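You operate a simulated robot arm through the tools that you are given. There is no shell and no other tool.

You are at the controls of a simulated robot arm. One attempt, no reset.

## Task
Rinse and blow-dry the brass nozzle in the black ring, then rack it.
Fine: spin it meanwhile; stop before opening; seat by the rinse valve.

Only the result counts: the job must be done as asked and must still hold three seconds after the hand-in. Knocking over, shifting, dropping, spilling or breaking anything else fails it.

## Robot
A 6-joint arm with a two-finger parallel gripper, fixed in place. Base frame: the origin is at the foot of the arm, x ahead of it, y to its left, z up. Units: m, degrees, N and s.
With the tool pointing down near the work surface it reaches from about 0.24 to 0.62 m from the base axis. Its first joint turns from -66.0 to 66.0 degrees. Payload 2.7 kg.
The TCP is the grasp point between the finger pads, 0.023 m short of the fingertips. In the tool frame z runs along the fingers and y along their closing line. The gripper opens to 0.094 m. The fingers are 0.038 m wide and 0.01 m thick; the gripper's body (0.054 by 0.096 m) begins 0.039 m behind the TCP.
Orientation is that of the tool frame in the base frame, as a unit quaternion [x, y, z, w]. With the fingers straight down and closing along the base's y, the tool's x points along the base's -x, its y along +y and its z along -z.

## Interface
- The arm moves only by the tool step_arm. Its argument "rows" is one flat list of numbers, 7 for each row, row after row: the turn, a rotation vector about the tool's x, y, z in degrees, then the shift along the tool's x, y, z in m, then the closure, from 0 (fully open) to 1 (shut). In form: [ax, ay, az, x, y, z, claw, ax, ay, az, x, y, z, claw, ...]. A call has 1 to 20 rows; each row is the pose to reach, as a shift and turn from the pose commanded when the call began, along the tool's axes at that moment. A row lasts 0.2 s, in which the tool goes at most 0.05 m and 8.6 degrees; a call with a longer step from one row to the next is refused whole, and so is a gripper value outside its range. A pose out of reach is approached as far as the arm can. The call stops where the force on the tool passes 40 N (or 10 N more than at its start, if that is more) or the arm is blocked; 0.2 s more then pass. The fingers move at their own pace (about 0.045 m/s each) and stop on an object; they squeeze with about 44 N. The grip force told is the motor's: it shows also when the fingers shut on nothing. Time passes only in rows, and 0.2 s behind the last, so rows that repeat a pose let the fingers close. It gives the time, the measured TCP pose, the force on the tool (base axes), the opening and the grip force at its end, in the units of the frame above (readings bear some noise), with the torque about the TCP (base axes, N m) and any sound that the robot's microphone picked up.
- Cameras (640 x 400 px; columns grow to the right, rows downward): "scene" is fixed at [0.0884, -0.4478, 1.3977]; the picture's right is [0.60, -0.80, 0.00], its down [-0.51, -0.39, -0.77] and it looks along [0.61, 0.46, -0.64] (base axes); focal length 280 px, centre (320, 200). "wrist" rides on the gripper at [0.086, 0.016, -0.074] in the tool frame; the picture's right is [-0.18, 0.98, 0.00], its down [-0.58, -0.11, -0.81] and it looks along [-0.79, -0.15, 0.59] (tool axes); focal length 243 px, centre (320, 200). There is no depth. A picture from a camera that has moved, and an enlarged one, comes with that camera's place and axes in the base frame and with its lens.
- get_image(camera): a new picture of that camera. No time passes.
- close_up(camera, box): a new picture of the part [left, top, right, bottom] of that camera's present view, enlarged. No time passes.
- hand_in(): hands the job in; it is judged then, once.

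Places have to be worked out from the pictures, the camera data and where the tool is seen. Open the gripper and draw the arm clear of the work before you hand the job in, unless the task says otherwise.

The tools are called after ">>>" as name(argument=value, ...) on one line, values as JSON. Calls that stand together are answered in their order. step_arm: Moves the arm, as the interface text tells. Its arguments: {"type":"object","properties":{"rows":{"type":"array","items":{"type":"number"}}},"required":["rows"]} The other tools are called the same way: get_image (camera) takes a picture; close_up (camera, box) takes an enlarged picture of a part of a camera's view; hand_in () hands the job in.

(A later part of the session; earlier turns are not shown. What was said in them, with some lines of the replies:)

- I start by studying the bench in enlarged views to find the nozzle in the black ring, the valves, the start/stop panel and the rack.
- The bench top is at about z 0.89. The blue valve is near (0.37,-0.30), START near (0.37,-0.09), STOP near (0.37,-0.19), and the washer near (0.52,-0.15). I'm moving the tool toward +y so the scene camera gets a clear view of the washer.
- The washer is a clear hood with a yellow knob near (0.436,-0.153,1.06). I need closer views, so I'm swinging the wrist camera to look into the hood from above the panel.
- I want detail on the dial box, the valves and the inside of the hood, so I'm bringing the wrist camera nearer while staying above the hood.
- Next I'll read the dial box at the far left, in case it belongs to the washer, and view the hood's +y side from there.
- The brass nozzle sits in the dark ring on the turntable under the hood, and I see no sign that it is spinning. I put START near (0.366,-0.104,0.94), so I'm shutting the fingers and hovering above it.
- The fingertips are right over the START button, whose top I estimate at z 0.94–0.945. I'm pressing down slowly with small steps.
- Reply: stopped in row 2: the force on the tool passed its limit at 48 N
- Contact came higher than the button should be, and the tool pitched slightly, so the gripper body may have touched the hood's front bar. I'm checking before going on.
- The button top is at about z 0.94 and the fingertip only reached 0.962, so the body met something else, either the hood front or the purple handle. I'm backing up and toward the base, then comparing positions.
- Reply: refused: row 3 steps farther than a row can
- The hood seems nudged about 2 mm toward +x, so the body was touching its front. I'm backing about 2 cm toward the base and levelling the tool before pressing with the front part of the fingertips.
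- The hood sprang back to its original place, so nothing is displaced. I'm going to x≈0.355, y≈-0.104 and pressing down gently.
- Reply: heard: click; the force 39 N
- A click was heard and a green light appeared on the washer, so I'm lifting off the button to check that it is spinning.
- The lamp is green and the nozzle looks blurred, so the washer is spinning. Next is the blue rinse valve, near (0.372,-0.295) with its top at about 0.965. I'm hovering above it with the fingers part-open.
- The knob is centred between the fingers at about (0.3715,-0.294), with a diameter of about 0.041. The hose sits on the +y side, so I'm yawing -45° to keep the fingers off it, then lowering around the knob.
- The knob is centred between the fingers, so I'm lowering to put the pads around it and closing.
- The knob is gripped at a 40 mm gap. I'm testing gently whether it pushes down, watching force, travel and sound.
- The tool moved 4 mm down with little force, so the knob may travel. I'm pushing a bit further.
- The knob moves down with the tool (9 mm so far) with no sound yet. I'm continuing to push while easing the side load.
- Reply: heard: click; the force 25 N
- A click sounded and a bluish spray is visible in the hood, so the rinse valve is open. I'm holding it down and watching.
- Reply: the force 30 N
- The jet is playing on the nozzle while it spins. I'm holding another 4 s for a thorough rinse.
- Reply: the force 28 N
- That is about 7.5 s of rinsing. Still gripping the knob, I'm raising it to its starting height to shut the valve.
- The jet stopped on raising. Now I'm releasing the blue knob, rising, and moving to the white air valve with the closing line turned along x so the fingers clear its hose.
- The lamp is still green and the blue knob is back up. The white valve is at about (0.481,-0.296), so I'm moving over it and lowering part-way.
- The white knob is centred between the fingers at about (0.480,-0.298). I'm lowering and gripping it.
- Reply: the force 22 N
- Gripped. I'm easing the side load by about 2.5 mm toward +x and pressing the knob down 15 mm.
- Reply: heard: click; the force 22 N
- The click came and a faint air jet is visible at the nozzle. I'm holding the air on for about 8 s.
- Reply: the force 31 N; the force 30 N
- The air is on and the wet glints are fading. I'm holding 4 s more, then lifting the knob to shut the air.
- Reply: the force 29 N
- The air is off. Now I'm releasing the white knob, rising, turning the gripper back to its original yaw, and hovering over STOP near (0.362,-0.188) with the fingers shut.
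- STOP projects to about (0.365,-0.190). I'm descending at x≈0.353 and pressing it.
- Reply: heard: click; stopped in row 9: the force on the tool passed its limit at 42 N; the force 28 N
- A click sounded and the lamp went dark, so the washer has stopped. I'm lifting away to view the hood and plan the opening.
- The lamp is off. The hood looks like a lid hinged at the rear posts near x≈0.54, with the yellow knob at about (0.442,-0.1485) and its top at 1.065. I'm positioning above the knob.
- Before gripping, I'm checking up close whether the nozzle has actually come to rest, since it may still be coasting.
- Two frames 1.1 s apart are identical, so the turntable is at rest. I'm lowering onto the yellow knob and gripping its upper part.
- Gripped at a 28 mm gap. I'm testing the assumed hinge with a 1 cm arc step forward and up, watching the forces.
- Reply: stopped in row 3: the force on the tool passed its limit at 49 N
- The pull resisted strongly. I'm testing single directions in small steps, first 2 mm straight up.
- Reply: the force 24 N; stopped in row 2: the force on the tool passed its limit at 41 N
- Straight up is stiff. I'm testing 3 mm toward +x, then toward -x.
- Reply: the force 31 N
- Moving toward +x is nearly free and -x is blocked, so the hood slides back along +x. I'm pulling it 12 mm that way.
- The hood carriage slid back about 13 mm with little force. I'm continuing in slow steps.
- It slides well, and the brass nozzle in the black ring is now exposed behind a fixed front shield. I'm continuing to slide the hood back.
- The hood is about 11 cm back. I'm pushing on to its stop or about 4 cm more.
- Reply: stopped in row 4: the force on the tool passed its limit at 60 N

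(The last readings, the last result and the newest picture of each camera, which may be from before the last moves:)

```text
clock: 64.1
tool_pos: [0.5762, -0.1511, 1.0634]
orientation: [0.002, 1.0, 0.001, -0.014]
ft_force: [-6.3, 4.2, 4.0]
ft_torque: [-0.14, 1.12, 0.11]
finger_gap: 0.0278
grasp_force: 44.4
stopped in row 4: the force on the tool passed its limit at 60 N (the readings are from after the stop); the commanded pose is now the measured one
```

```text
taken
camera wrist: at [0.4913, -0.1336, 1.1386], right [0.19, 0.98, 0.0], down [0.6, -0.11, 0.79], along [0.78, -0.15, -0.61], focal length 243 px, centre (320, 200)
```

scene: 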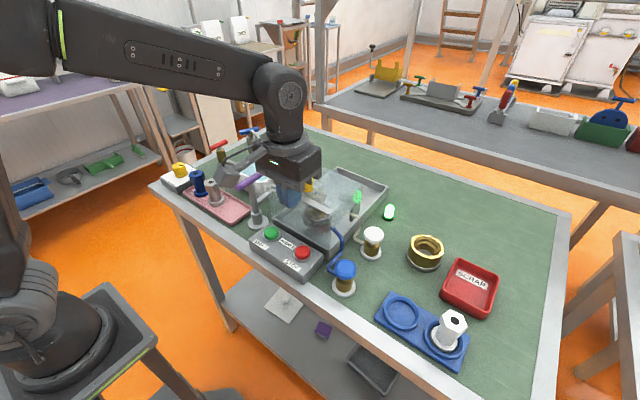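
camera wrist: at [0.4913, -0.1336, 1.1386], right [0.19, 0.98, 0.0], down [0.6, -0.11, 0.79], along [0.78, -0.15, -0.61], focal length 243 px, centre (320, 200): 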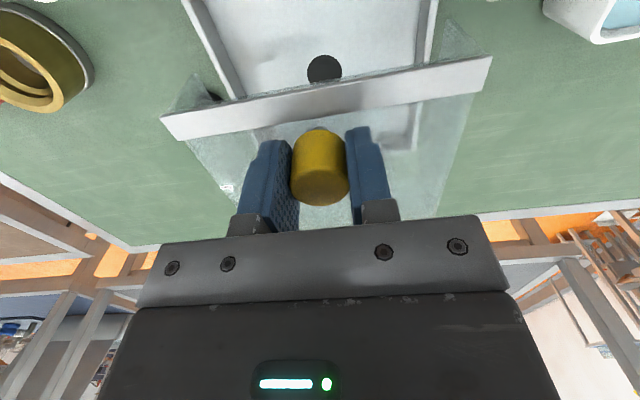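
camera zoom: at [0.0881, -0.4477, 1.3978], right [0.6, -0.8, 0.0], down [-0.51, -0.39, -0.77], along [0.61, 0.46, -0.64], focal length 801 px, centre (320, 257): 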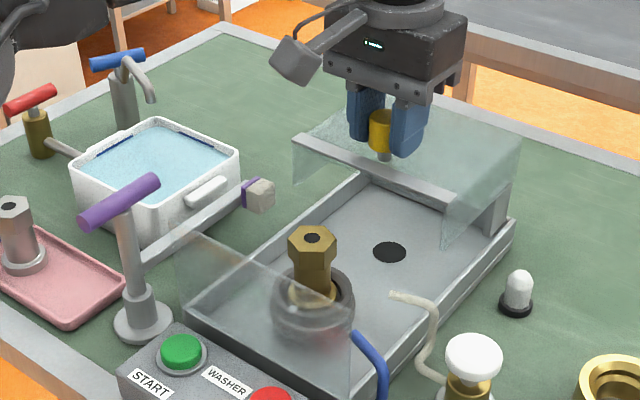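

The hood is at its rear stop (slid about 0.137 m). I'm releasing the knob, rising and backing off to view the nozzle.

>>> step_arm(rows=[0, -1.6, 0, 0, 0, 0, 0.35, 0, -1.6, 0, 0, 0, 0, 0.35, 0, -1.6, 0, 0, 0, -0.04, 0.35, 0, -1.6, 0, 0, 0, -0.08, 0.35, 0, -1.6, 0, 0.04, 0, -0.1, 0.35, 0, -1.6, 0, 0.085, 0, -0.11, 0.35, 0, -1.6, 0, 0.13, 0, -0.11, 0.35, 0, -1.6, 0, 0.175, 0, -0.11, 0.35, 0, -1.6, 0, 0.22, 0, -0.11, 0.35])

>>> get_image(camera="wrist")

>>> close_up(camera="scene", box=[270, 160, 370, 260])

>>> close_up(camera="wrist", box=[220, 60, 440, 240])

```text
clock: 66.1
tool_pos: [0.3584, -0.1479, 1.1755]
orientation: [0.002, 1.0, 0.0, 0.003]
ft_force: [-0.4, 0.2, -0.5]
ft_torque: [0.03, -0.03, -0.02]
finger_gap: 0.061
grasp_force: 0.0
out of reach, approached as far as the arm can: row 4
```

```text
taken
camera wrist: at [0.2712, -0.1315, 1.2497], right [0.19, 0.98, 0.0], down [0.58, -0.11, 0.81], along [0.79, -0.15, -0.59], focal length 243 px, centre (320, 200)
```

wrist: 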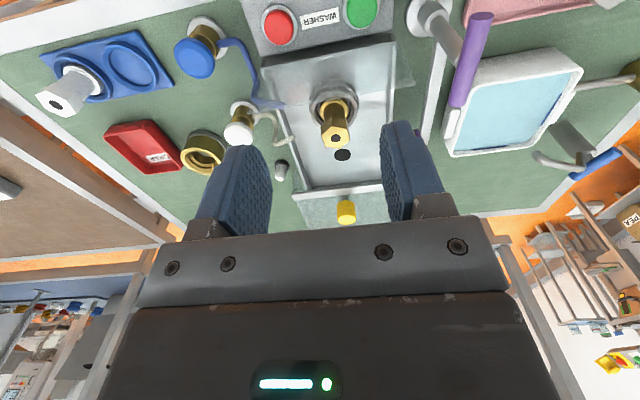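

```text
4.00 times, centred on (320, 210) of scene
camera zoom: at [0.0884, -0.4478, 1.3978], right [0.6, -0.8, 0.0], down [-0.51, -0.39, -0.77], along [0.61, 0.46, -0.64], focal length 1121 px, centre (320, 160)
```

zoom: 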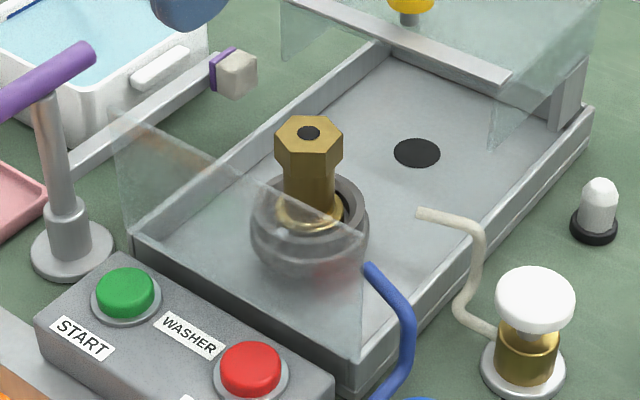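

```text
2.22 times, centred on (330, 150) of wrist
camera zoom: at [0.2712, -0.1315, 1.2497], right [0.19, 0.98, 0.0], down [0.58, -0.11, 0.81], along [0.79, -0.15, -0.59], focal length 539 px, centre (298, 311)
```

zoom: 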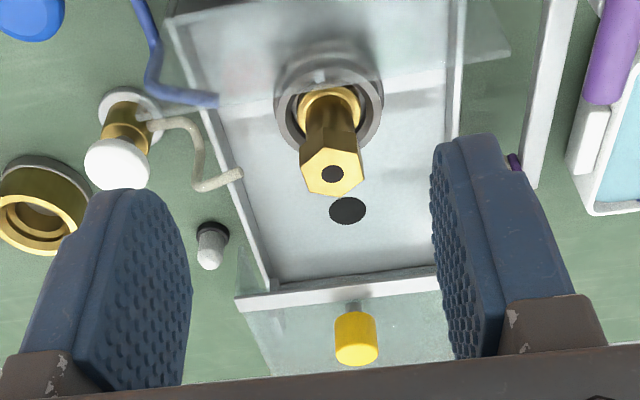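

The brass nozzle stands at about (0.476,-0.1485) with its top near z 1.003. I'm zooming in for the hex orientation and the rack seat.

>>> close_up(camera="wrist", box=[305, 80, 365, 160])

>>> close_up(camera="scene", box=[295, 180, 340, 235])

>>> close_up(camera="scene", box=[365, 280, 475, 375])

>>> close_up(camera="wrist", box=[30, 20, 190, 130])

```text
5.00 times, centred on (335, 120) of wrist
camera zoom: at [0.2712, -0.1315, 1.2497], right [0.19, 0.98, 0.0], down [0.58, -0.11, 0.81], along [0.79, -0.15, -0.59], focal length 1213 px, centre (245, 600)
```

zoom: 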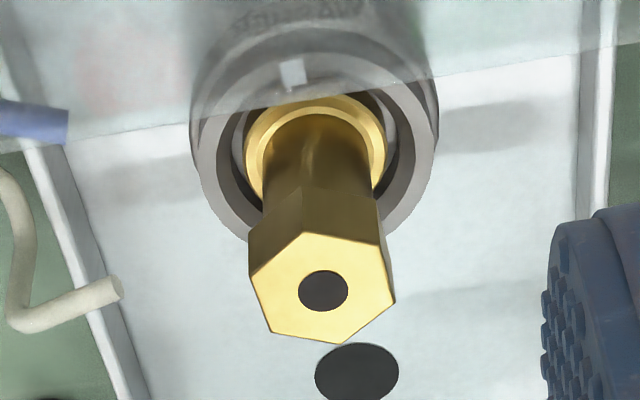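

```text
7.27 times, centred on (318, 208) of scene
camera zoom: at [0.0884, -0.4478, 1.3978], right [0.6, -0.8, 0.0], down [-0.51, -0.39, -0.77], along [0.61, 0.46, -0.64], focal length 2039 px, centre (338, 146)
```

zoom: 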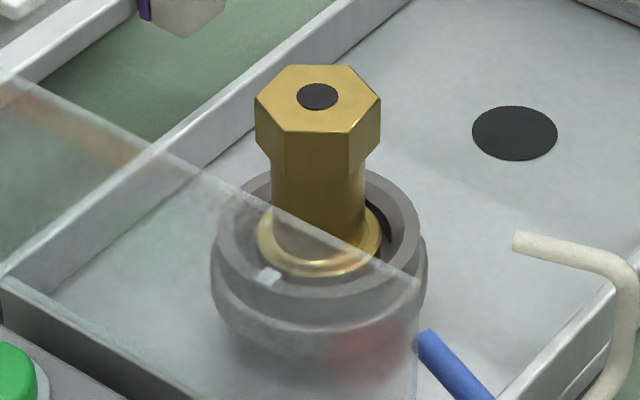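

```text
4.21 times, centred on (420, 328) of scene
camera zoom: at [0.0884, -0.4478, 1.3978], right [0.6, -0.8, 0.0], down [-0.51, -0.39, -0.77], along [0.61, 0.46, -0.64], focal length 1180 px, centre (-101, -337)
```

zoom: 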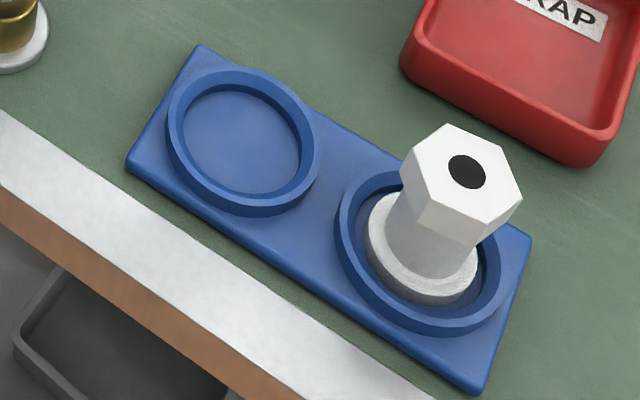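

```text
3.64 times, centred on (110, 75) of wrist
camera zoom: at [0.2712, -0.1315, 1.2497], right [0.19, 0.98, 0.0], down [0.58, -0.11, 0.81], along [0.79, -0.15, -0.59], focal length 882 px, centre (1084, 654)
```

zoom: 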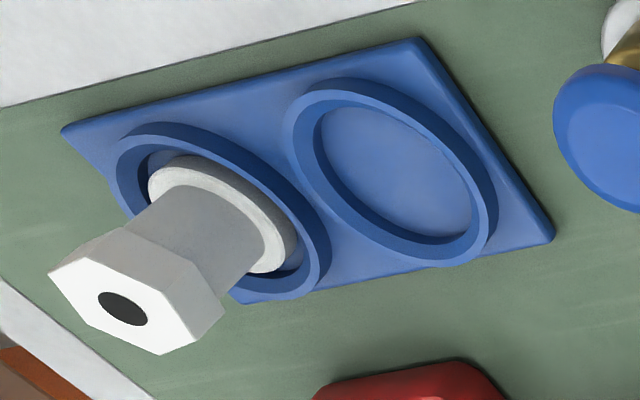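

The hex has vertices at about 7.5°+60k°, so I'm yawing -7.5° to meet its flats. I'm then moving above the nozzle with the fingers part-open.

>>> step_arm(rows=[0, 0, -4, -0.04, 0, 0, 0.36, 0, 0, -7.5, -0.08, 0, 0, 0.36, 0, 0, -7.5, -0.1176, -0.0005, 0.015, 0.36, 0, 0, -7.5, -0.1176, -0.0005, 0.06, 0.36, 0, 0, -7.5, -0.1176, -0.0005, 0.095, 0.36, 0, 0, -7.5, -0.1176, -0.0005, 0.11, 0.36])

>>> get_image(camera="wrist")

>>> close_up(camera="scene", box=[260, 120, 380, 240])

```text
clock: 67.5
tool_pos: [0.4775, -0.1508, 1.0674]
orientation: [-0.063, 0.998, 0.001, 0.003]
ft_force: [0.3, 0.0, -0.1]
ft_torque: [0.01, 0.0, 0.02]
finger_gap: 0.0602
grasp_force: 0.0
```

```text
taken
camera wrist: at [0.3895, -0.1452, 1.1398], right [0.06, 1.0, 0.0], down [0.59, -0.04, 0.81], along [0.81, -0.05, -0.59], focal length 243 px, centre (320, 200)
```

wrist: 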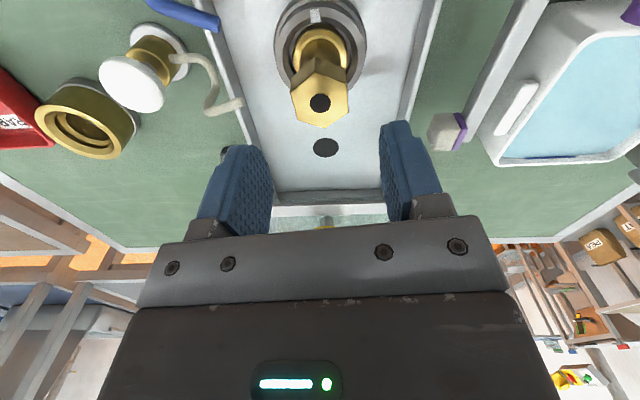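

```text
3.33 times, centred on (320, 180) of scene
camera zoom: at [0.0884, -0.4478, 1.3977], right [0.6, -0.8, 0.0], down [-0.51, -0.39, -0.77], along [0.61, 0.46, -0.64], focal length 934 px, centre (320, 267)
```

zoom: 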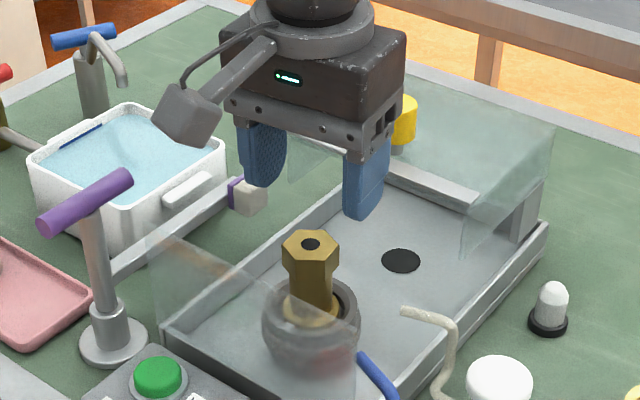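

The nozzle head is centred between the fingers with its flats facing the pads. I'm lowering to z≈0.998 and closing.

>>> step_arm(rows=[0, 0, 0, 0.002, 0, 0.025, 0.36, 0, 0, 0, 0.002, 0, 0.05, 0.36, 0, 0, 0, 0.002, 0, 0.069, 0.36, 0, 0, 0, 0.002, 0, 0.069, 0.8, 0, 0, 0, 0.002, 0, 0.069, 0.8, 0, 0, 0, 0.002, 0, 0.069, 0.8])

>>> get_image(camera="wrist")

>>> close_up(camera="scene", box=[260, 120, 380, 240])

```text
clock: 68.9
tool_pos: [0.4764, -0.1506, 0.9998]
orientation: [-0.063, 0.998, 0.0, 0.002]
ft_force: [0.9, 0.9, 0.3]
ft_torque: [-0.01, -0.05, -0.02]
finger_gap: 0.0334
grasp_force: 43.8
```

```text
taken
camera wrist: at [0.3872, -0.1449, 1.0726], right [0.06, 1.0, 0.0], down [0.59, -0.04, 0.81], along [0.81, -0.05, -0.59], focal length 243 px, centre (320, 200)
```

wrist: 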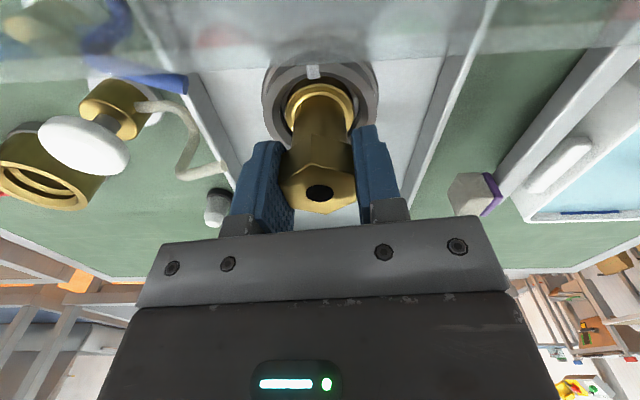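

```text
3.33 times, centred on (320, 180) of scene
camera zoom: at [0.0884, -0.4478, 1.3977], right [0.6, -0.8, 0.0], down [-0.51, -0.39, -0.77], along [0.61, 0.46, -0.64], focal length 934 px, centre (320, 267)
```

zoom: 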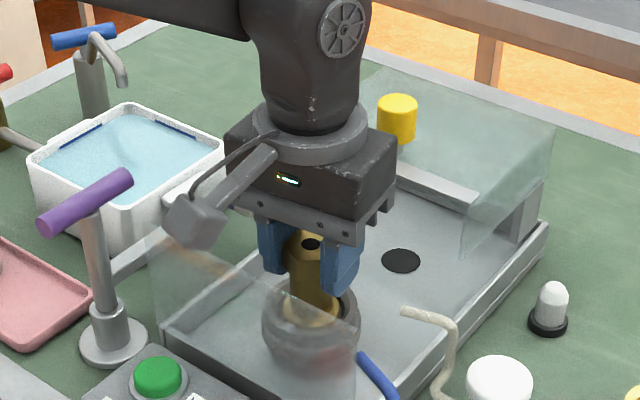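

Gripped on the flats (33.4 mm). I'm lifting slowly straight up.

>>> step_arm(rows=[0, 0, 0, 0, 0, -0.004, 0.8, 0, 0, 0, 0, 0, -0.01, 0.8, 0, 0, 0, 0, 0, -0.018, 0.8, 0, 0, 0, 0, 0, -0.026, 0.8, 0, 0, 0, 0, 0, -0.034, 0.8])

>>> get_image(camera="wrist")

>>> close_up(camera="scene", box=[260, 120, 380, 240])

```text
clock: 70.1
tool_pos: [0.4763, -0.1497, 1.0332]
orientation: [-0.063, 0.998, 0.0, 0.002]
ft_force: [0.0, -0.3, -1.7]
ft_torque: [-0.01, 0.04, 0.02]
finger_gap: 0.0331
grasp_force: 44.4
```

```text
taken
camera wrist: at [0.3873, -0.1456, 1.1067], right [0.06, 1.0, 0.0], down [0.59, -0.04, 0.81], along [0.81, -0.05, -0.59], focal length 243 px, centre (320, 200)
```

wrist: 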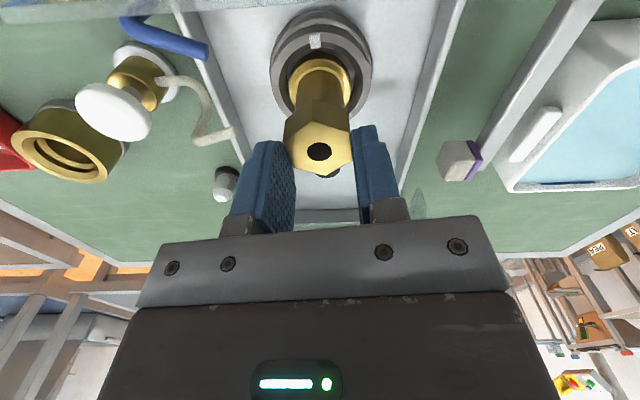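

```text
3.33 times, centred on (320, 180) of scene
camera zoom: at [0.0884, -0.4478, 1.3977], right [0.6, -0.8, 0.0], down [-0.51, -0.39, -0.77], along [0.61, 0.46, -0.64], focal length 934 px, centre (320, 267)
```

zoom: 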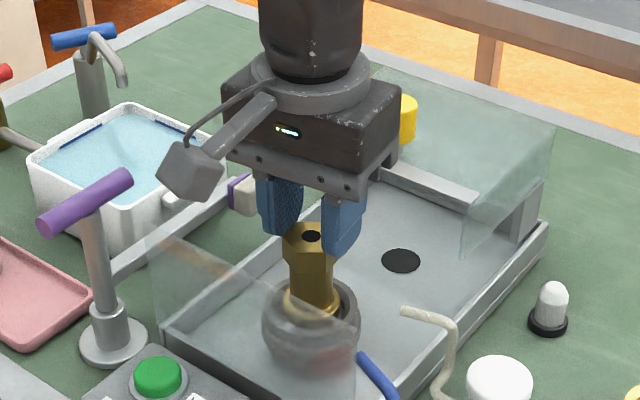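

The pads rose 33 mm but the nozzle seems to have come up only a few millimetres. I'm looking closely at how it sits in the ring.

>>> close_up(camera="scene", box=[290, 175, 340, 235])

>>> close_up(camera="wrist", box=[260, 0, 390, 190])

```text
6.67 times, centred on (315, 205) of scene
camera zoom: at [0.0884, -0.4478, 1.3977], right [0.6, -0.8, 0.0], down [-0.51, -0.39, -0.77], along [0.61, 0.46, -0.64], focal length 1869 px, centre (353, 167)
```

zoom: 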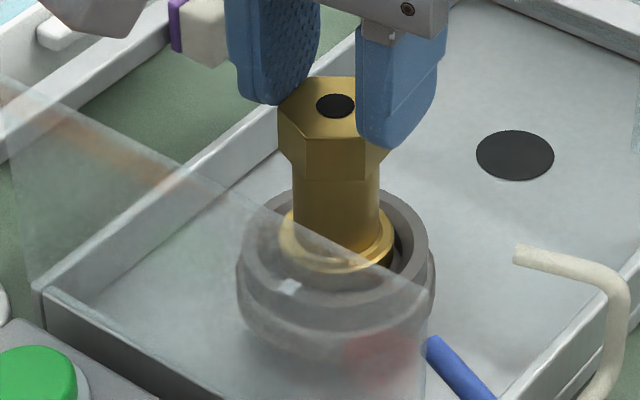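

```text
2.11 times, centred on (325, 95) of wrist
camera zoom: at [0.3873, -0.1456, 1.1067], right [0.06, 1.0, 0.0], down [0.59, -0.04, 0.81], along [0.81, -0.05, -0.59], focal length 511 px, centre (310, 421)
```

zoom: 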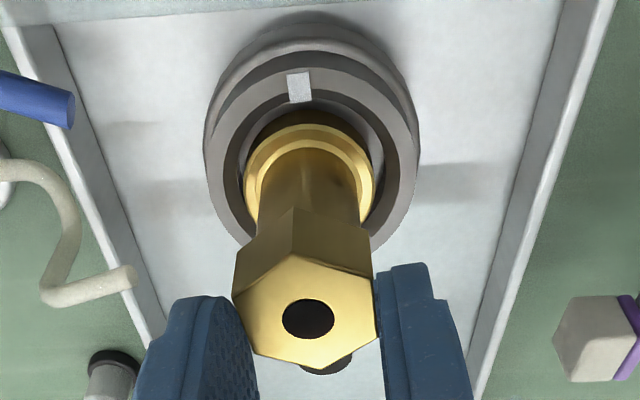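

The nozzle rose about 8 mm, then the pads slipped to its top edge. I'm opening, going back down around the head, re-gripping and lifting in small measured steps.

>>> step_arm(rows=[0, 0, 0, 0, 0, 0.0, 0.5, 0, 0, 0, 0, 0, 0.015, 0.5, 0, 0, 0, 0, 0, 0.031, 0.5, 0, 0, 0, 0, 0, 0.033, 0.8, 0, 0, 0, 0, 0, 0.033, 0.8, 0, 0, 0, 0, 0, 0.033, 0.8])

>>> close_up(camera="scene", box=[290, 175, 340, 235])

>>> step_arm(rows=[0, 0, 0, 0, 0, -0.002, 0.8, 0, 0, 0, 0, 0, -0.004, 0.8])

>>> close_up(camera="scene", box=[290, 175, 340, 235])

```text
clock: 71.5
tool_pos: [0.4768, -0.1504, 1.0005]
orientation: [-0.064, 0.998, 0.0, 0.004]
ft_force: [-1.5, 1.2, 11.3]
ft_torque: [0.04, 0.19, 0.0]
finger_gap: 0.0334
grasp_force: 44.4
```

```text
6.67 times, centred on (315, 205) of scene
camera zoom: at [0.0882, -0.4477, 1.3978], right [0.6, -0.8, 0.0], down [-0.51, -0.39, -0.77], along [0.61, 0.46, -0.64], focal length 1869 px, centre (353, 167)
```

zoom: 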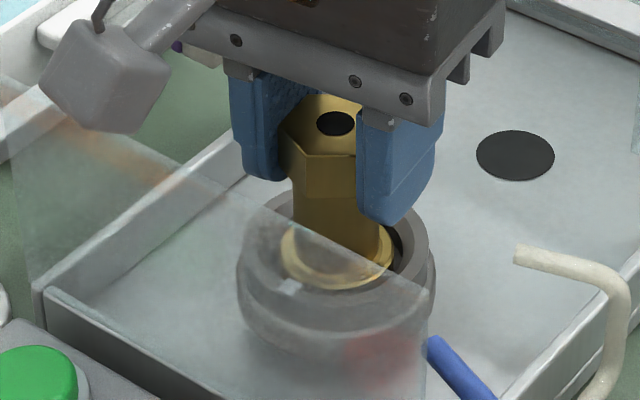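

```text
clock: 72.1
tool_pos: [0.4757, -0.1506, 1.0009]
orientation: [-0.063, 0.998, 0.002, 0.001]
ft_force: [0.2, 1.0, 0.4]
ft_torque: [0.0, 0.0, -0.02]
finger_gap: 0.0333
grasp_force: 44.1
```

```text
6.67 times, centred on (315, 205) of scene
camera zoom: at [0.0884, -0.4478, 1.3977], right [0.6, -0.8, 0.0], down [-0.51, -0.39, -0.77], along [0.61, 0.46, -0.64], focal length 1869 px, centre (353, 167)
```

zoom: 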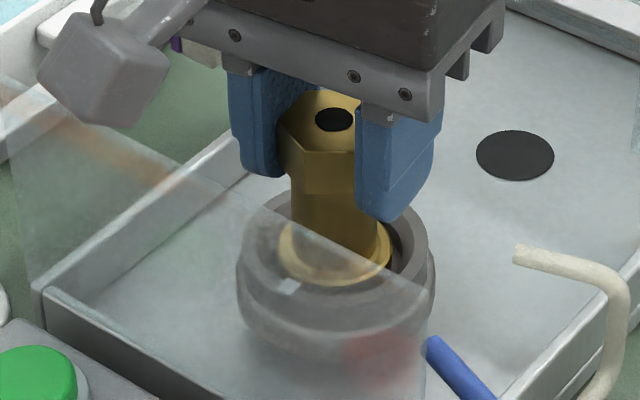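

The nozzle dropped back in place when released and now follows the tool up. I'm continuing with 4 mm steps and readings.

>>> step_arm(rows=[0, 0, 0, 0, 0, -0.002, 0.8, 0, 0, 0, 0, 0, -0.004, 0.8])

>>> step_arm(rows=[0, 0, 0, 0, 0, -0.002, 0.8, 0, 0, 0, 0, 0, -0.004, 0.8])

>>> step_arm(rows=[0, 0, 0, 0, 0, -0.002, 0.8, 0, 0, 0, 0, 0, -0.004, 0.8])

>>> close_up(camera="scene", box=[290, 175, 340, 235])

```text
clock: 72.7
tool_pos: [0.4765, -0.1492, 1.0077]
orientation: [-0.062, 0.998, -0.001, 0.002]
ft_force: [0.5, -0.9, -2.5]
ft_torque: [0.02, -0.02, 0.0]
finger_gap: 0.0333
grasp_force: 44.0
```

```text
clock: 73.3
tool_pos: [0.4767, -0.1514, 1.0131]
orientation: [-0.062, 0.998, 0.0, 0.003]
ft_force: [-0.1, 0.5, -1.5]
ft_torque: [-0.01, -0.02, 0.02]
finger_gap: 0.0334
grasp_force: 43.7
```

```text
clock: 73.9
tool_pos: [0.4766, -0.1503, 1.016]
orientation: [-0.063, 0.998, 0.0, 0.003]
ft_force: [0.3, 0.1, -0.9]
ft_torque: [-0.02, 0.0, -0.05]
finger_gap: 0.0335
grasp_force: 44.2
```

```text
6.67 times, centred on (315, 205) of scene
camera zoom: at [0.0884, -0.4478, 1.3977], right [0.6, -0.8, 0.0], down [-0.51, -0.39, -0.77], along [0.61, 0.46, -0.64], focal length 1869 px, centre (353, 167)
```

zoom: 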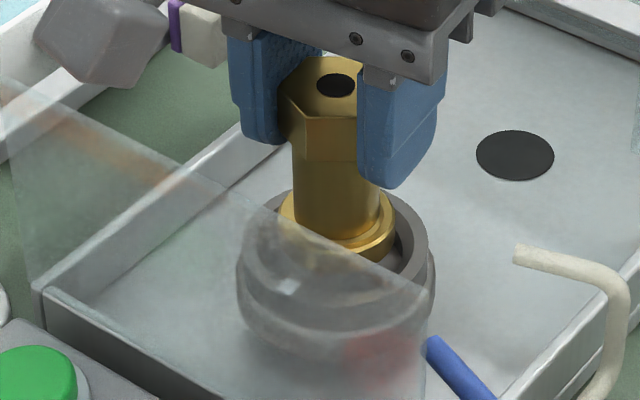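

It now rises freely with the tool (about 1.5 N of weight). I'm continuing to lift gently until it is well clear of the ring.

>>> step_arm(rows=[0, 0, 0, 0, 0, -0.003, 0.85, 0, 0, 0, 0, 0, -0.006, 0.85, 0, 0, 0, 0, 0, -0.009, 0.85, 0, 0, 0, 0, 0, -0.012, 0.85, 0, 0, 0, 0, 0, -0.015, 0.85, 0, 0, 0, 0, 0, -0.018, 0.85, 0, 0, 0, 0, 0, -0.021, 0.85, 0, 0, 0, 0, 0, -0.024, 0.85])

>>> close_up(camera="scene", box=[280, 155, 350, 235])

```text
clock: 75.7
tool_pos: [0.4768, -0.1506, 1.0389]
orientation: [-0.062, 0.998, 0.0, 0.002]
ft_force: [-0.4, -0.5, -2.6]
ft_torque: [-0.02, 0.02, 0.0]
finger_gap: 0.0333
grasp_force: 44.7
```

```text
5.00 times, centred on (315, 195) of scene
camera zoom: at [0.0884, -0.4478, 1.3977], right [0.6, -0.8, 0.0], down [-0.51, -0.39, -0.77], along [0.61, 0.46, -0.64], focal length 1402 px, centre (345, 225)
```

zoom: 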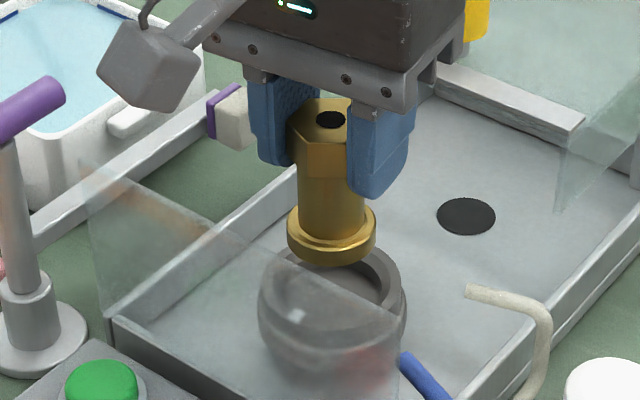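

The nozzle is free and dry-looking; its bottom is about 0.077 below the TCP. I'm lifting to z≈1.13 and carrying it over toward the empty rack seat next to the blue rinse valve.

>>> step_arm(rows=[0, 0, 0, 0, 0, -0.02, 0.85, 0, 0, 0, 0, 0, -0.045, 0.85, 0, 0, 0, 0, 0, -0.07, 0.85, 0, 0, 0, 0, 0, -0.09, 0.85, 0, 0, 0, 0.015, -0.03, -0.09, 0.85, 0, 0, 0, 0.03, -0.06, -0.09, 0.85, 0, 0, 0, 0.045, -0.09, -0.09, 0.85, 0, 0, 0, 0.06, -0.12, -0.09, 0.85, 0, 0, 0, 0.075, -0.15, -0.09, 0.85, 0, 0, 0, 0.09, -0.18, -0.09, 0.85, 0, 0, 0, 0.105, -0.21, -0.09, 0.85, 0, 0, 0, 0.115, -0.235, -0.09, 0.85, 0, 0, 0, 0.122, -0.25, -0.09, 0.85])

>>> get_image(camera="scene")

>>> get_image(camera="wrist")

```text
clock: 78.5
tool_pos: [0.3854, -0.4141, 1.1288]
orientation: [-0.064, 0.998, -0.001, 0.002]
ft_force: [0.3, 0.4, -1.7]
ft_torque: [0.02, 0.0, 0.02]
finger_gap: 0.0333
grasp_force: 43.9
```

```text
taken
```

scene: 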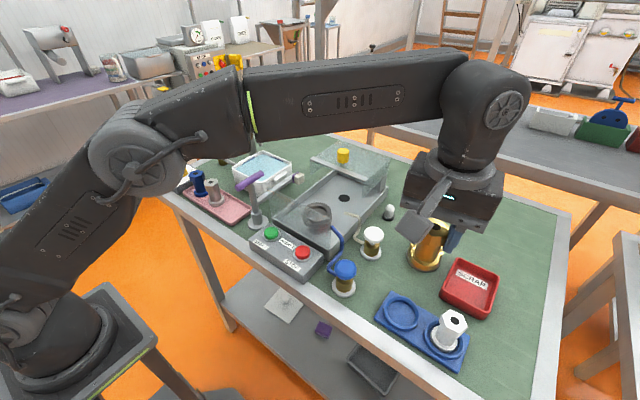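

```text
taken
camera wrist: at [0.2968, -0.4093, 1.2025], right [0.06, 1.0, 0.0], down [0.59, -0.04, 0.81], along [0.81, -0.05, -0.59], focal length 243 px, centre (320, 200)
```

wrist: 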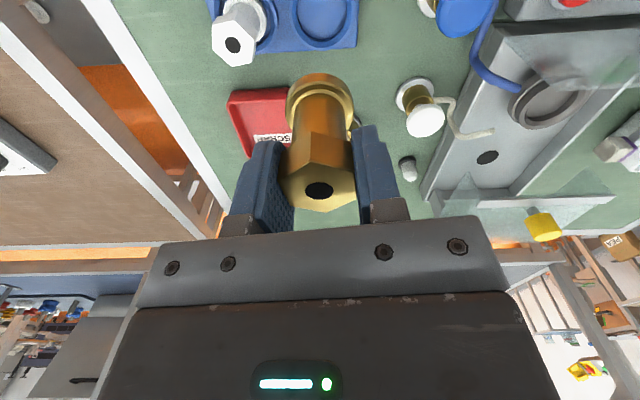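

I'm above the rack with the nozzle held firmly. I'm lowering part-way (bottom about 0.96) so both cameras can locate the seat ring precisely.

>>> step_arm(rows=[0, 0, 0, 0, 0, 0.03, 0.85, 0, 0, 0, 0, 0, 0.06, 0.85, 0, 0, 0, 0, 0, 0.09, 0.85])

>>> get_image(camera="wrist")

>>> close_up(camera="scene", box=[350, 220, 490, 380])

>>> close_up(camera="wrist", box=[220, 0, 420, 200])

```text
clock: 79.3
tool_pos: [0.3878, -0.414, 1.0382]
orientation: [-0.063, 0.998, 0.001, 0.002]
ft_force: [0.0, 0.0, -1.7]
ft_torque: [0.02, -0.01, -0.03]
finger_gap: 0.0332
grasp_force: 43.8
```

```text
taken
camera wrist: at [0.2982, -0.408, 1.1114], right [0.06, 1.0, 0.0], down [0.59, -0.04, 0.81], along [0.81, -0.05, -0.59], focal length 243 px, centre (320, 200)
```

wrist: 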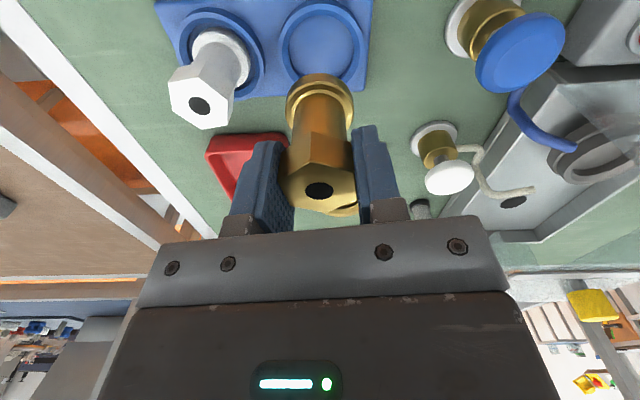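

```text
2.50 times, centred on (420, 300) of scene
camera zoom: at [0.0884, -0.4478, 1.3977], right [0.6, -0.8, 0.0], down [-0.51, -0.39, -0.77], along [0.61, 0.46, -0.64], focal length 701 px, centre (70, -50)
```

zoom: 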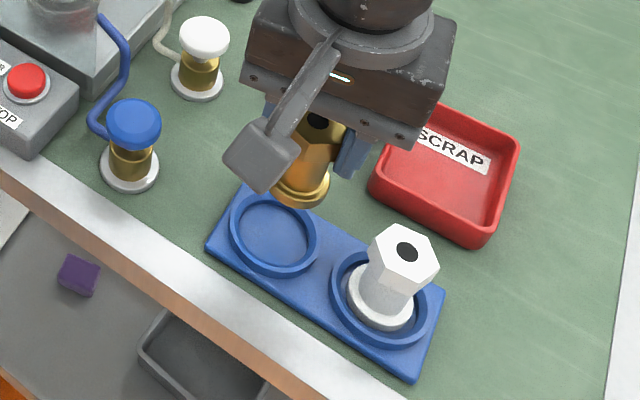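

```text
2.00 times, centred on (320, 100) of wrist
camera zoom: at [0.2982, -0.408, 1.1114], right [0.06, 1.0, 0.0], down [0.59, -0.04, 0.81], along [0.81, -0.05, -0.59], focal length 485 px, centre (320, 400)
```

zoom: 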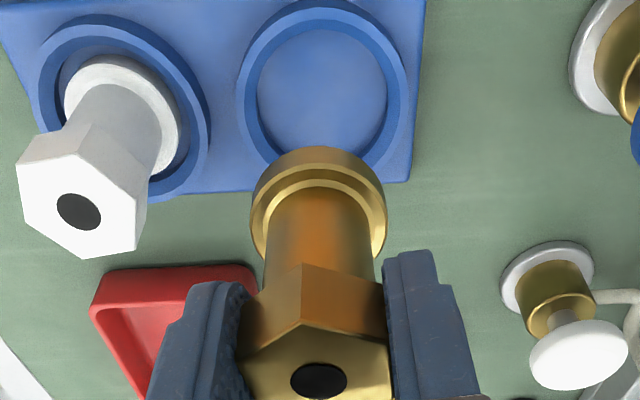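

The seat centre comes out near (0.384,-0.4115). I'm shifting (-3.5, +2.5) mm, lowering until the flange is just above the rim, then checking.

>>> step_arm(rows=[0, 0, 0, 0.0032, 0.0029, 0.015, 0.85, 0, 0, 0, 0.0032, 0.0029, 0.03, 0.85, 0, 0, 0, 0.0032, 0.0029, 0.043, 0.85])

>>> close_up(camera="wrist", box=[220, 0, 420, 200])

>>> close_up(camera="scene", box=[360, 260, 480, 370])

```text
clock: 80.1
tool_pos: [0.3843, -0.4126, 0.9955]
orientation: [-0.063, 0.998, 0.0, 0.003]
ft_force: [-0.3, 0.2, -1.8]
ft_torque: [-0.01, 0.01, 0.01]
finger_gap: 0.0335
grasp_force: 43.9
```

```text
2.00 times, centred on (320, 100) of wrist
camera zoom: at [0.2944, -0.4065, 1.0695], right [0.06, 1.0, 0.0], down [0.59, -0.04, 0.81], along [0.81, -0.05, -0.59], focal length 485 px, centre (320, 400)
```

zoom: 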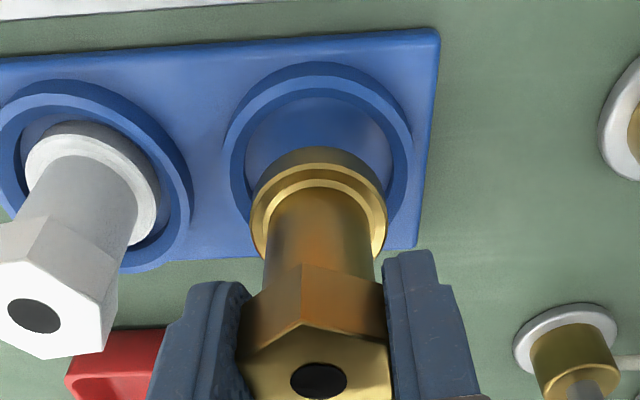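

```text
3.64 times, centred on (420, 315) of scene
camera zoom: at [0.0884, -0.4479, 1.3977], right [0.6, -0.8, 0.0], down [-0.51, -0.39, -0.77], along [0.61, 0.46, -0.64], focal length 1019 px, centre (-44, -218)
```

zoom: 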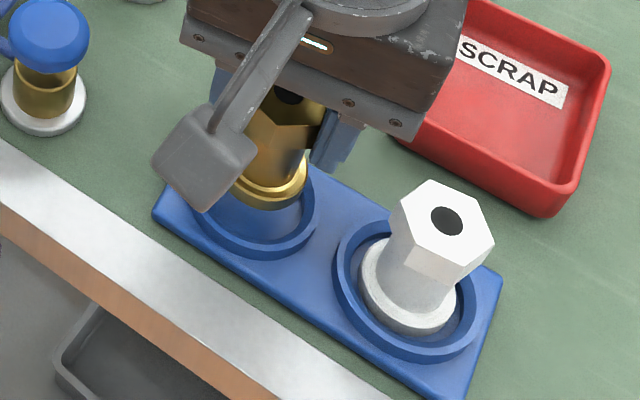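

The flange is nearly over the seat, and I estimate it about 3 mm too far in x. I'm correcting that and lowering another 8 mm to check against the rim.

>>> step_arm(rows=[0, 0, 0, 0.0028, 0.0012, 0.0, 0.85, 0, 0, 0, 0.0028, 0.0012, 0.004, 0.85, 0, 0, 0, 0.0028, 0.0012, 0.008, 0.85])

>>> close_up(camera="wrist", box=[260, 20, 380, 160])

>>> close_up(camera="scene", box=[370, 270, 450, 350])

```text
clock: 80.9
tool_pos: [0.3798, -0.4111, 0.989]
orientation: [-0.063, 0.998, 0.001, 0.003]
ft_force: [-0.6, -0.2, -2.6]
ft_torque: [0.03, 0.02, -0.01]
finger_gap: 0.0333
grasp_force: 44.2
```

```text
2.86 times, centred on (320, 90) of wrist
camera zoom: at [0.292, -0.4058, 1.0611], right [0.06, 1.0, 0.0], down [0.59, -0.04, 0.81], along [0.81, -0.05, -0.59], focal length 693 px, centre (320, 514)
```

zoom: 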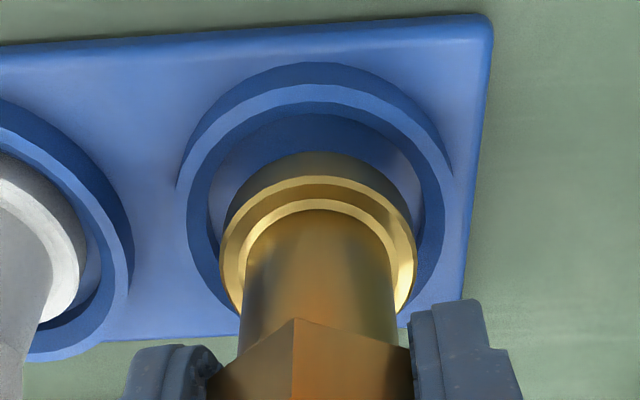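

```text
5.00 times, centred on (410, 310) of scene
camera zoom: at [0.0884, -0.4478, 1.3977], right [0.6, -0.8, 0.0], down [-0.51, -0.39, -0.77], along [0.61, 0.46, -0.64], focal length 1402 px, centre (-130, -350)
```

zoom: 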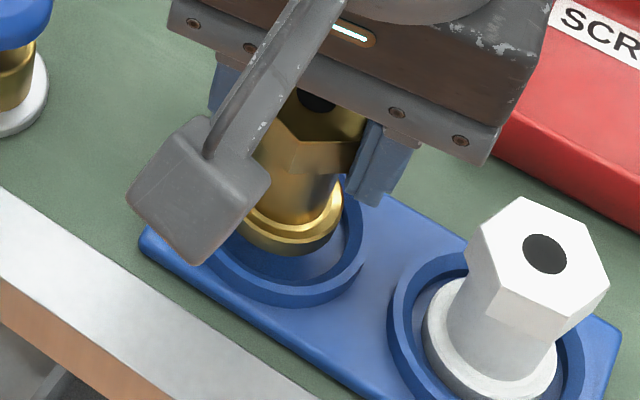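

Rechecking, the nozzle is about 65 mm long, so its bottom is TCP−0.062 (now about 0.927). That moves the seat centre to about (0.385,-0.4125), so I'm shifting back about 6 mm in x and lowering 13 mm.

>>> step_arm(rows=[0, 0, 0, -0.0055, -0.0015, 0.003, 0.85, 0, 0, 0, -0.0055, -0.0015, 0.008, 0.85, 0, 0, 0, -0.0055, -0.0015, 0.013, 0.85])

>>> close_up(camera="wrist", box=[260, 20, 380, 160])

>>> close_up(camera="scene", box=[370, 270, 450, 350])

```text
clock: 81.7
tool_pos: [0.386, -0.4133, 0.9756]
orientation: [-0.063, 0.998, 0.0, 0.001]
ft_force: [0.0, -0.3, -2.1]
ft_torque: [0.01, 0.0, -0.05]
finger_gap: 0.0336
grasp_force: 43.9
```

```text
2.86 times, centred on (320, 90) of wrist
camera zoom: at [0.2976, -0.407, 1.0488], right [0.06, 1.0, 0.0], down [0.59, -0.04, 0.81], along [0.81, -0.05, -0.59], focal length 693 px, centre (320, 514)
```

zoom: 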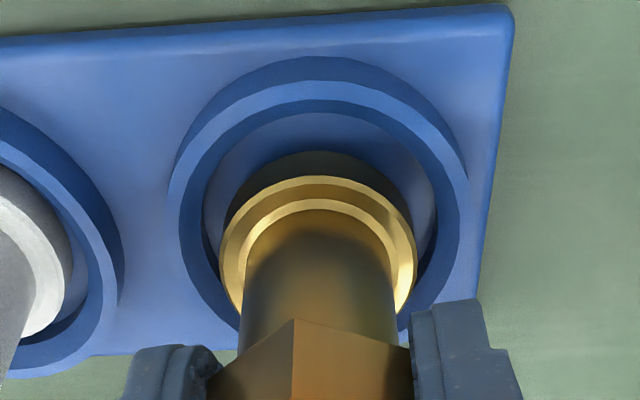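

```text
5.00 times, centred on (410, 310) of scene
camera zoom: at [0.0884, -0.4478, 1.3977], right [0.6, -0.8, 0.0], down [-0.51, -0.39, -0.77], along [0.61, 0.46, -0.64], focal length 1402 px, centre (-130, -350)
```

zoom: 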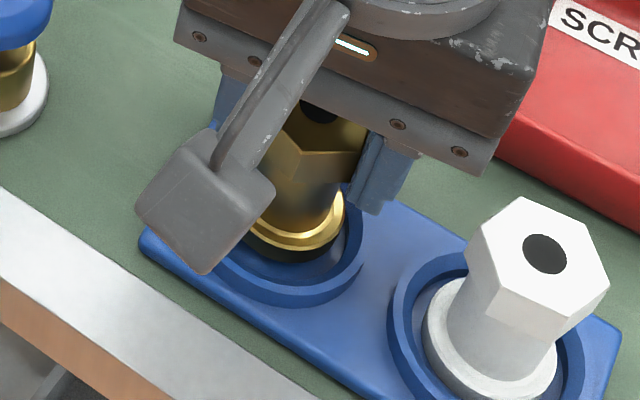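

The flange is now centred in the ring (inner edges 200–440, flange 220–417). I'm lowering slowly, checking force for touchdown.

>>> step_arm(rows=[0, 0, 0, 0, 0, 0.003, 0.85, 0, 0, 0, 0, 0, 0.006, 0.85, 0, 0, 0, 0, 0, 0.008, 0.85, 0, 0, 0, 0, 0, 0.01, 0.85])

>>> close_up(camera="wrist", box=[260, 20, 380, 160])

>>> close_up(camera="scene", box=[370, 270, 450, 350])

```text
clock: 82.7
tool_pos: [0.385, -0.412, 0.9698]
orientation: [-0.064, 0.998, -0.004, 0.004]
ft_force: [-6.2, 7.8, 31.7]
ft_torque: [0.25, 0.45, -0.03]
finger_gap: 0.0333
grasp_force: 44.4
```

```text
2.86 times, centred on (320, 90) of wrist
camera zoom: at [0.297, -0.4065, 1.0425], right [0.06, 1.0, -0.01], down [0.58, -0.03, 0.81], along [0.81, -0.05, -0.58], focal length 693 px, centre (320, 514)
```

zoom: 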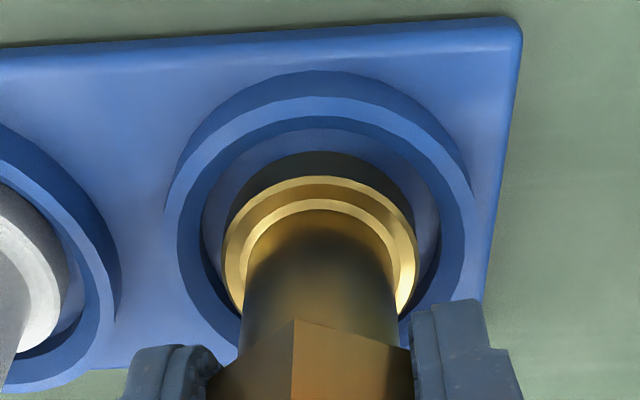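

```text
5.00 times, centred on (410, 310) of scene
camera zoom: at [0.0878, -0.4472, 1.398], right [0.6, -0.8, 0.0], down [-0.51, -0.39, -0.77], along [0.61, 0.46, -0.64], focal length 1402 px, centre (-130, -350)
```

zoom: 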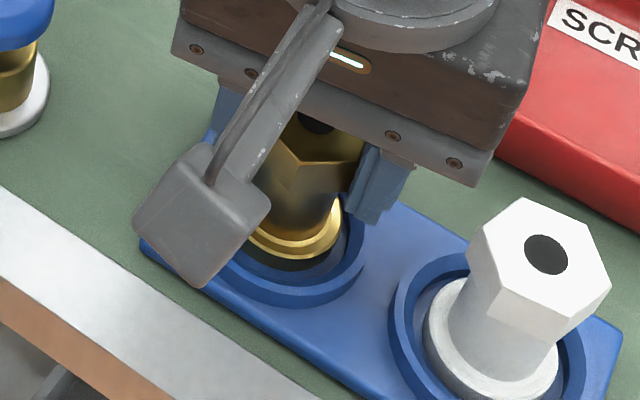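

Touchdown: 32 N up with the flange inside the ring, margins visible all round and the bottom on the seat floor. I'm unloading a few millimetres and opening gently.

>>> step_arm(rows=[0, 0, 0, 0.001, 0, -0.003, 0.85])

>>> step_arm(rows=[0, 0, 0, 0, 0, 0, 0.6, 0, 0, 0, 0, 0, 0, 0.5, 0, 0, 0, 0, 0, 0, 0.4, 0, 0, 0, 0, 0, 0, 0.35])

>>> close_up(camera="wrist", box=[240, 20, 400, 220])

>>> close_up(camera="scene", box=[370, 270, 450, 350])

```text
clock: 83.1
tool_pos: [0.3861, -0.413, 0.9698]
orientation: [-0.063, 0.998, -0.002, 0.004]
ft_force: [6.3, -1.3, 18.6]
ft_torque: [-0.15, -0.14, 0.05]
finger_gap: 0.0333
grasp_force: 44.4
```

```text
clock: 84.1
tool_pos: [0.3848, -0.4111, 0.969]
orientation: [-0.063, 0.998, 0.0, 0.002]
ft_force: [-0.1, 0.5, 0.2]
ft_torque: [0.03, 0.02, -0.01]
finger_gap: 0.061
grasp_force: 0.1
```

```text
2.00 times, centred on (320, 120) of wrist
camera zoom: at [0.296, -0.4065, 1.0416], right [0.06, 1.0, 0.0], down [0.59, -0.04, 0.81], along [0.81, -0.05, -0.59], focal length 485 px, centre (320, 360)
```

zoom: 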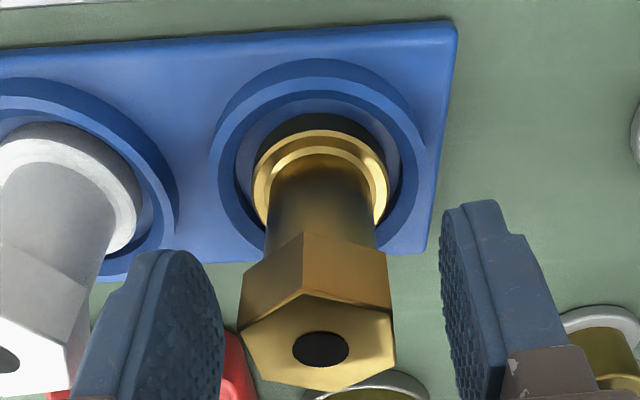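

```text
5.00 times, centred on (410, 310) of scene
camera zoom: at [0.0884, -0.4478, 1.3977], right [0.6, -0.8, 0.0], down [-0.51, -0.39, -0.77], along [0.61, 0.46, -0.64], focal length 1402 px, centre (-130, -350)
```

zoom: 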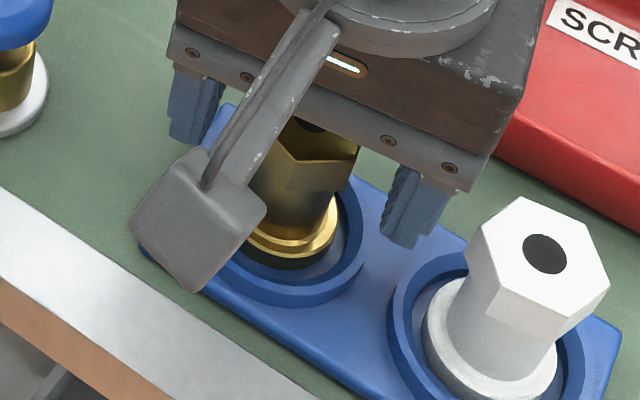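

Released; the brass nozzle stands upright in the seat. I'm raising the tool straight up and withdrawing toward the base side.

>>> step_arm(rows=[0, 0, 0, 0, 0, -0.02, 0.35, 0, 0, 0, 0, 0, -0.05, 0.35, 0, 0, 0, 0, 0, -0.09, 0.3, 0, 0, 0, 0, 0, -0.13, 0.2, 0, 0, 0, 0, 0, -0.17, 0.1, 0, 0, 0, 0.03, 0.03, -0.19, 0, 0, 0, 0, 0.06, 0.07, -0.19, 0, 0, 0, 0, 0.09, 0.11, -0.19, 0, 0, 0, 0, 0.11, 0.15, -0.19, 0, 0, 0, 0, 0.12, 0.195, -0.19, 0, 0, 0, 0, 0.12, 0.24, -0.19, 0, 0, 0, 0, 0.12, 0.28, -0.19, 0])

>>> get_image(camera="scene")

>>> close_up(camera="scene", box=[340, 240, 490, 380])

>>> close_up(camera="scene", box=[260, 140, 420, 300])

```text
clock: 86.7
tool_pos: [0.2275, -0.1493, 1.1569]
orientation: [-0.063, 0.998, 0.0, 0.001]
ft_force: [0.7, 0.0, 0.1]
ft_torque: [-0.02, -0.02, -0.01]
finger_gap: 0.0939
grasp_force: 0.1
```

```text
taken
```

scene: 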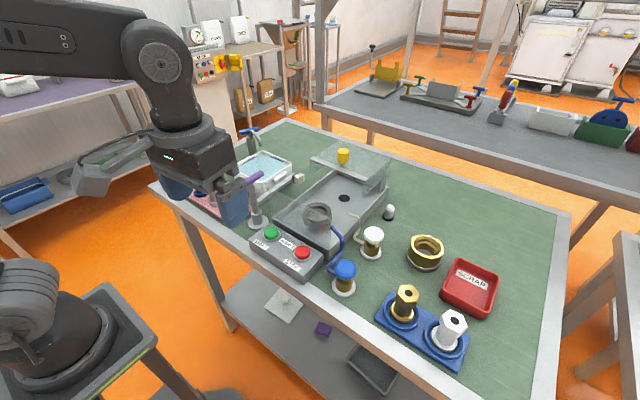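

```text
2.86 times, centred on (415, 310) of scene
camera zoom: at [0.0884, -0.4478, 1.3978], right [0.6, -0.8, 0.0], down [-0.51, -0.39, -0.77], along [0.61, 0.46, -0.64], focal length 801 px, centre (49, -114)
```

zoom: 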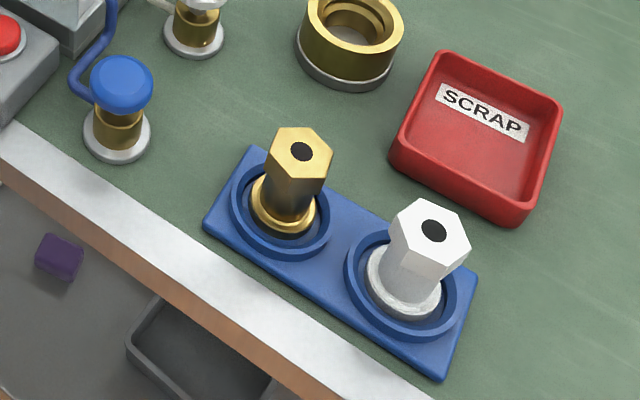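

```text
2.50 times, centred on (340, 220) of scene
camera zoom: at [0.0884, -0.4478, 1.3978], right [0.6, -0.8, 0.0], down [-0.51, -0.39, -0.77], along [0.61, 0.46, -0.64], focal length 701 px, centre (270, 150)
```

zoom: 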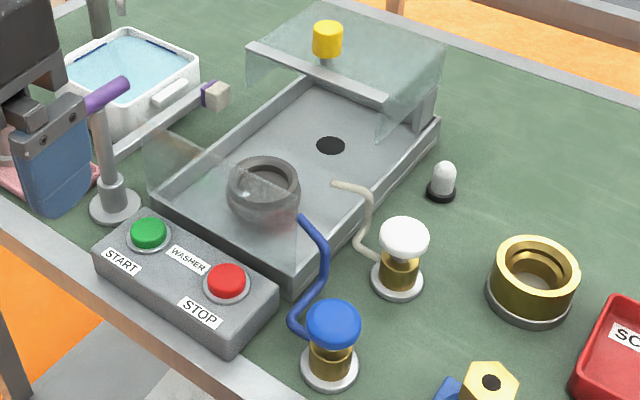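

The brass nozzle stands upright in the rack seat beside the blue rinse valve. Both valves are up and off, the lamp is dark, and the gripper is open and clear, so I'm handing in.

>>> hand_in()

```text
The job is handed in.
```

I rinsed and blow-dried the brass nozzle while it was spinning, and it now stands in the rack seat beside the blue rinse valve. I've handed the job in and haven't seen a verdict.

- **Rinse:** with the washer running, I held the blue valve open for about 7.5 s, and the water jet stopped when I raised it.
- **Dry:** I held the white air valve open for about 12 s, still spinning. No minimum times were given, so I judged both by eye.
- **Stop before opening:** I pressed STOP. The lamp went dark, and two close-ups about a second apart matched before I slid the hood back.
- **Racking:** it slipped in the grip on the first lift and dropped back into the black ring. The second lift was clean, and it sits upright inside the seat ring.

On my first try at START, the gripper touched the front of the hood and nudged it about 2 mm. It sprang back, and nothing else looked moved in the final view, though the arm hid the pink tray.

I left the hood slid back, both valves off, and the arm clear with the gripper open.
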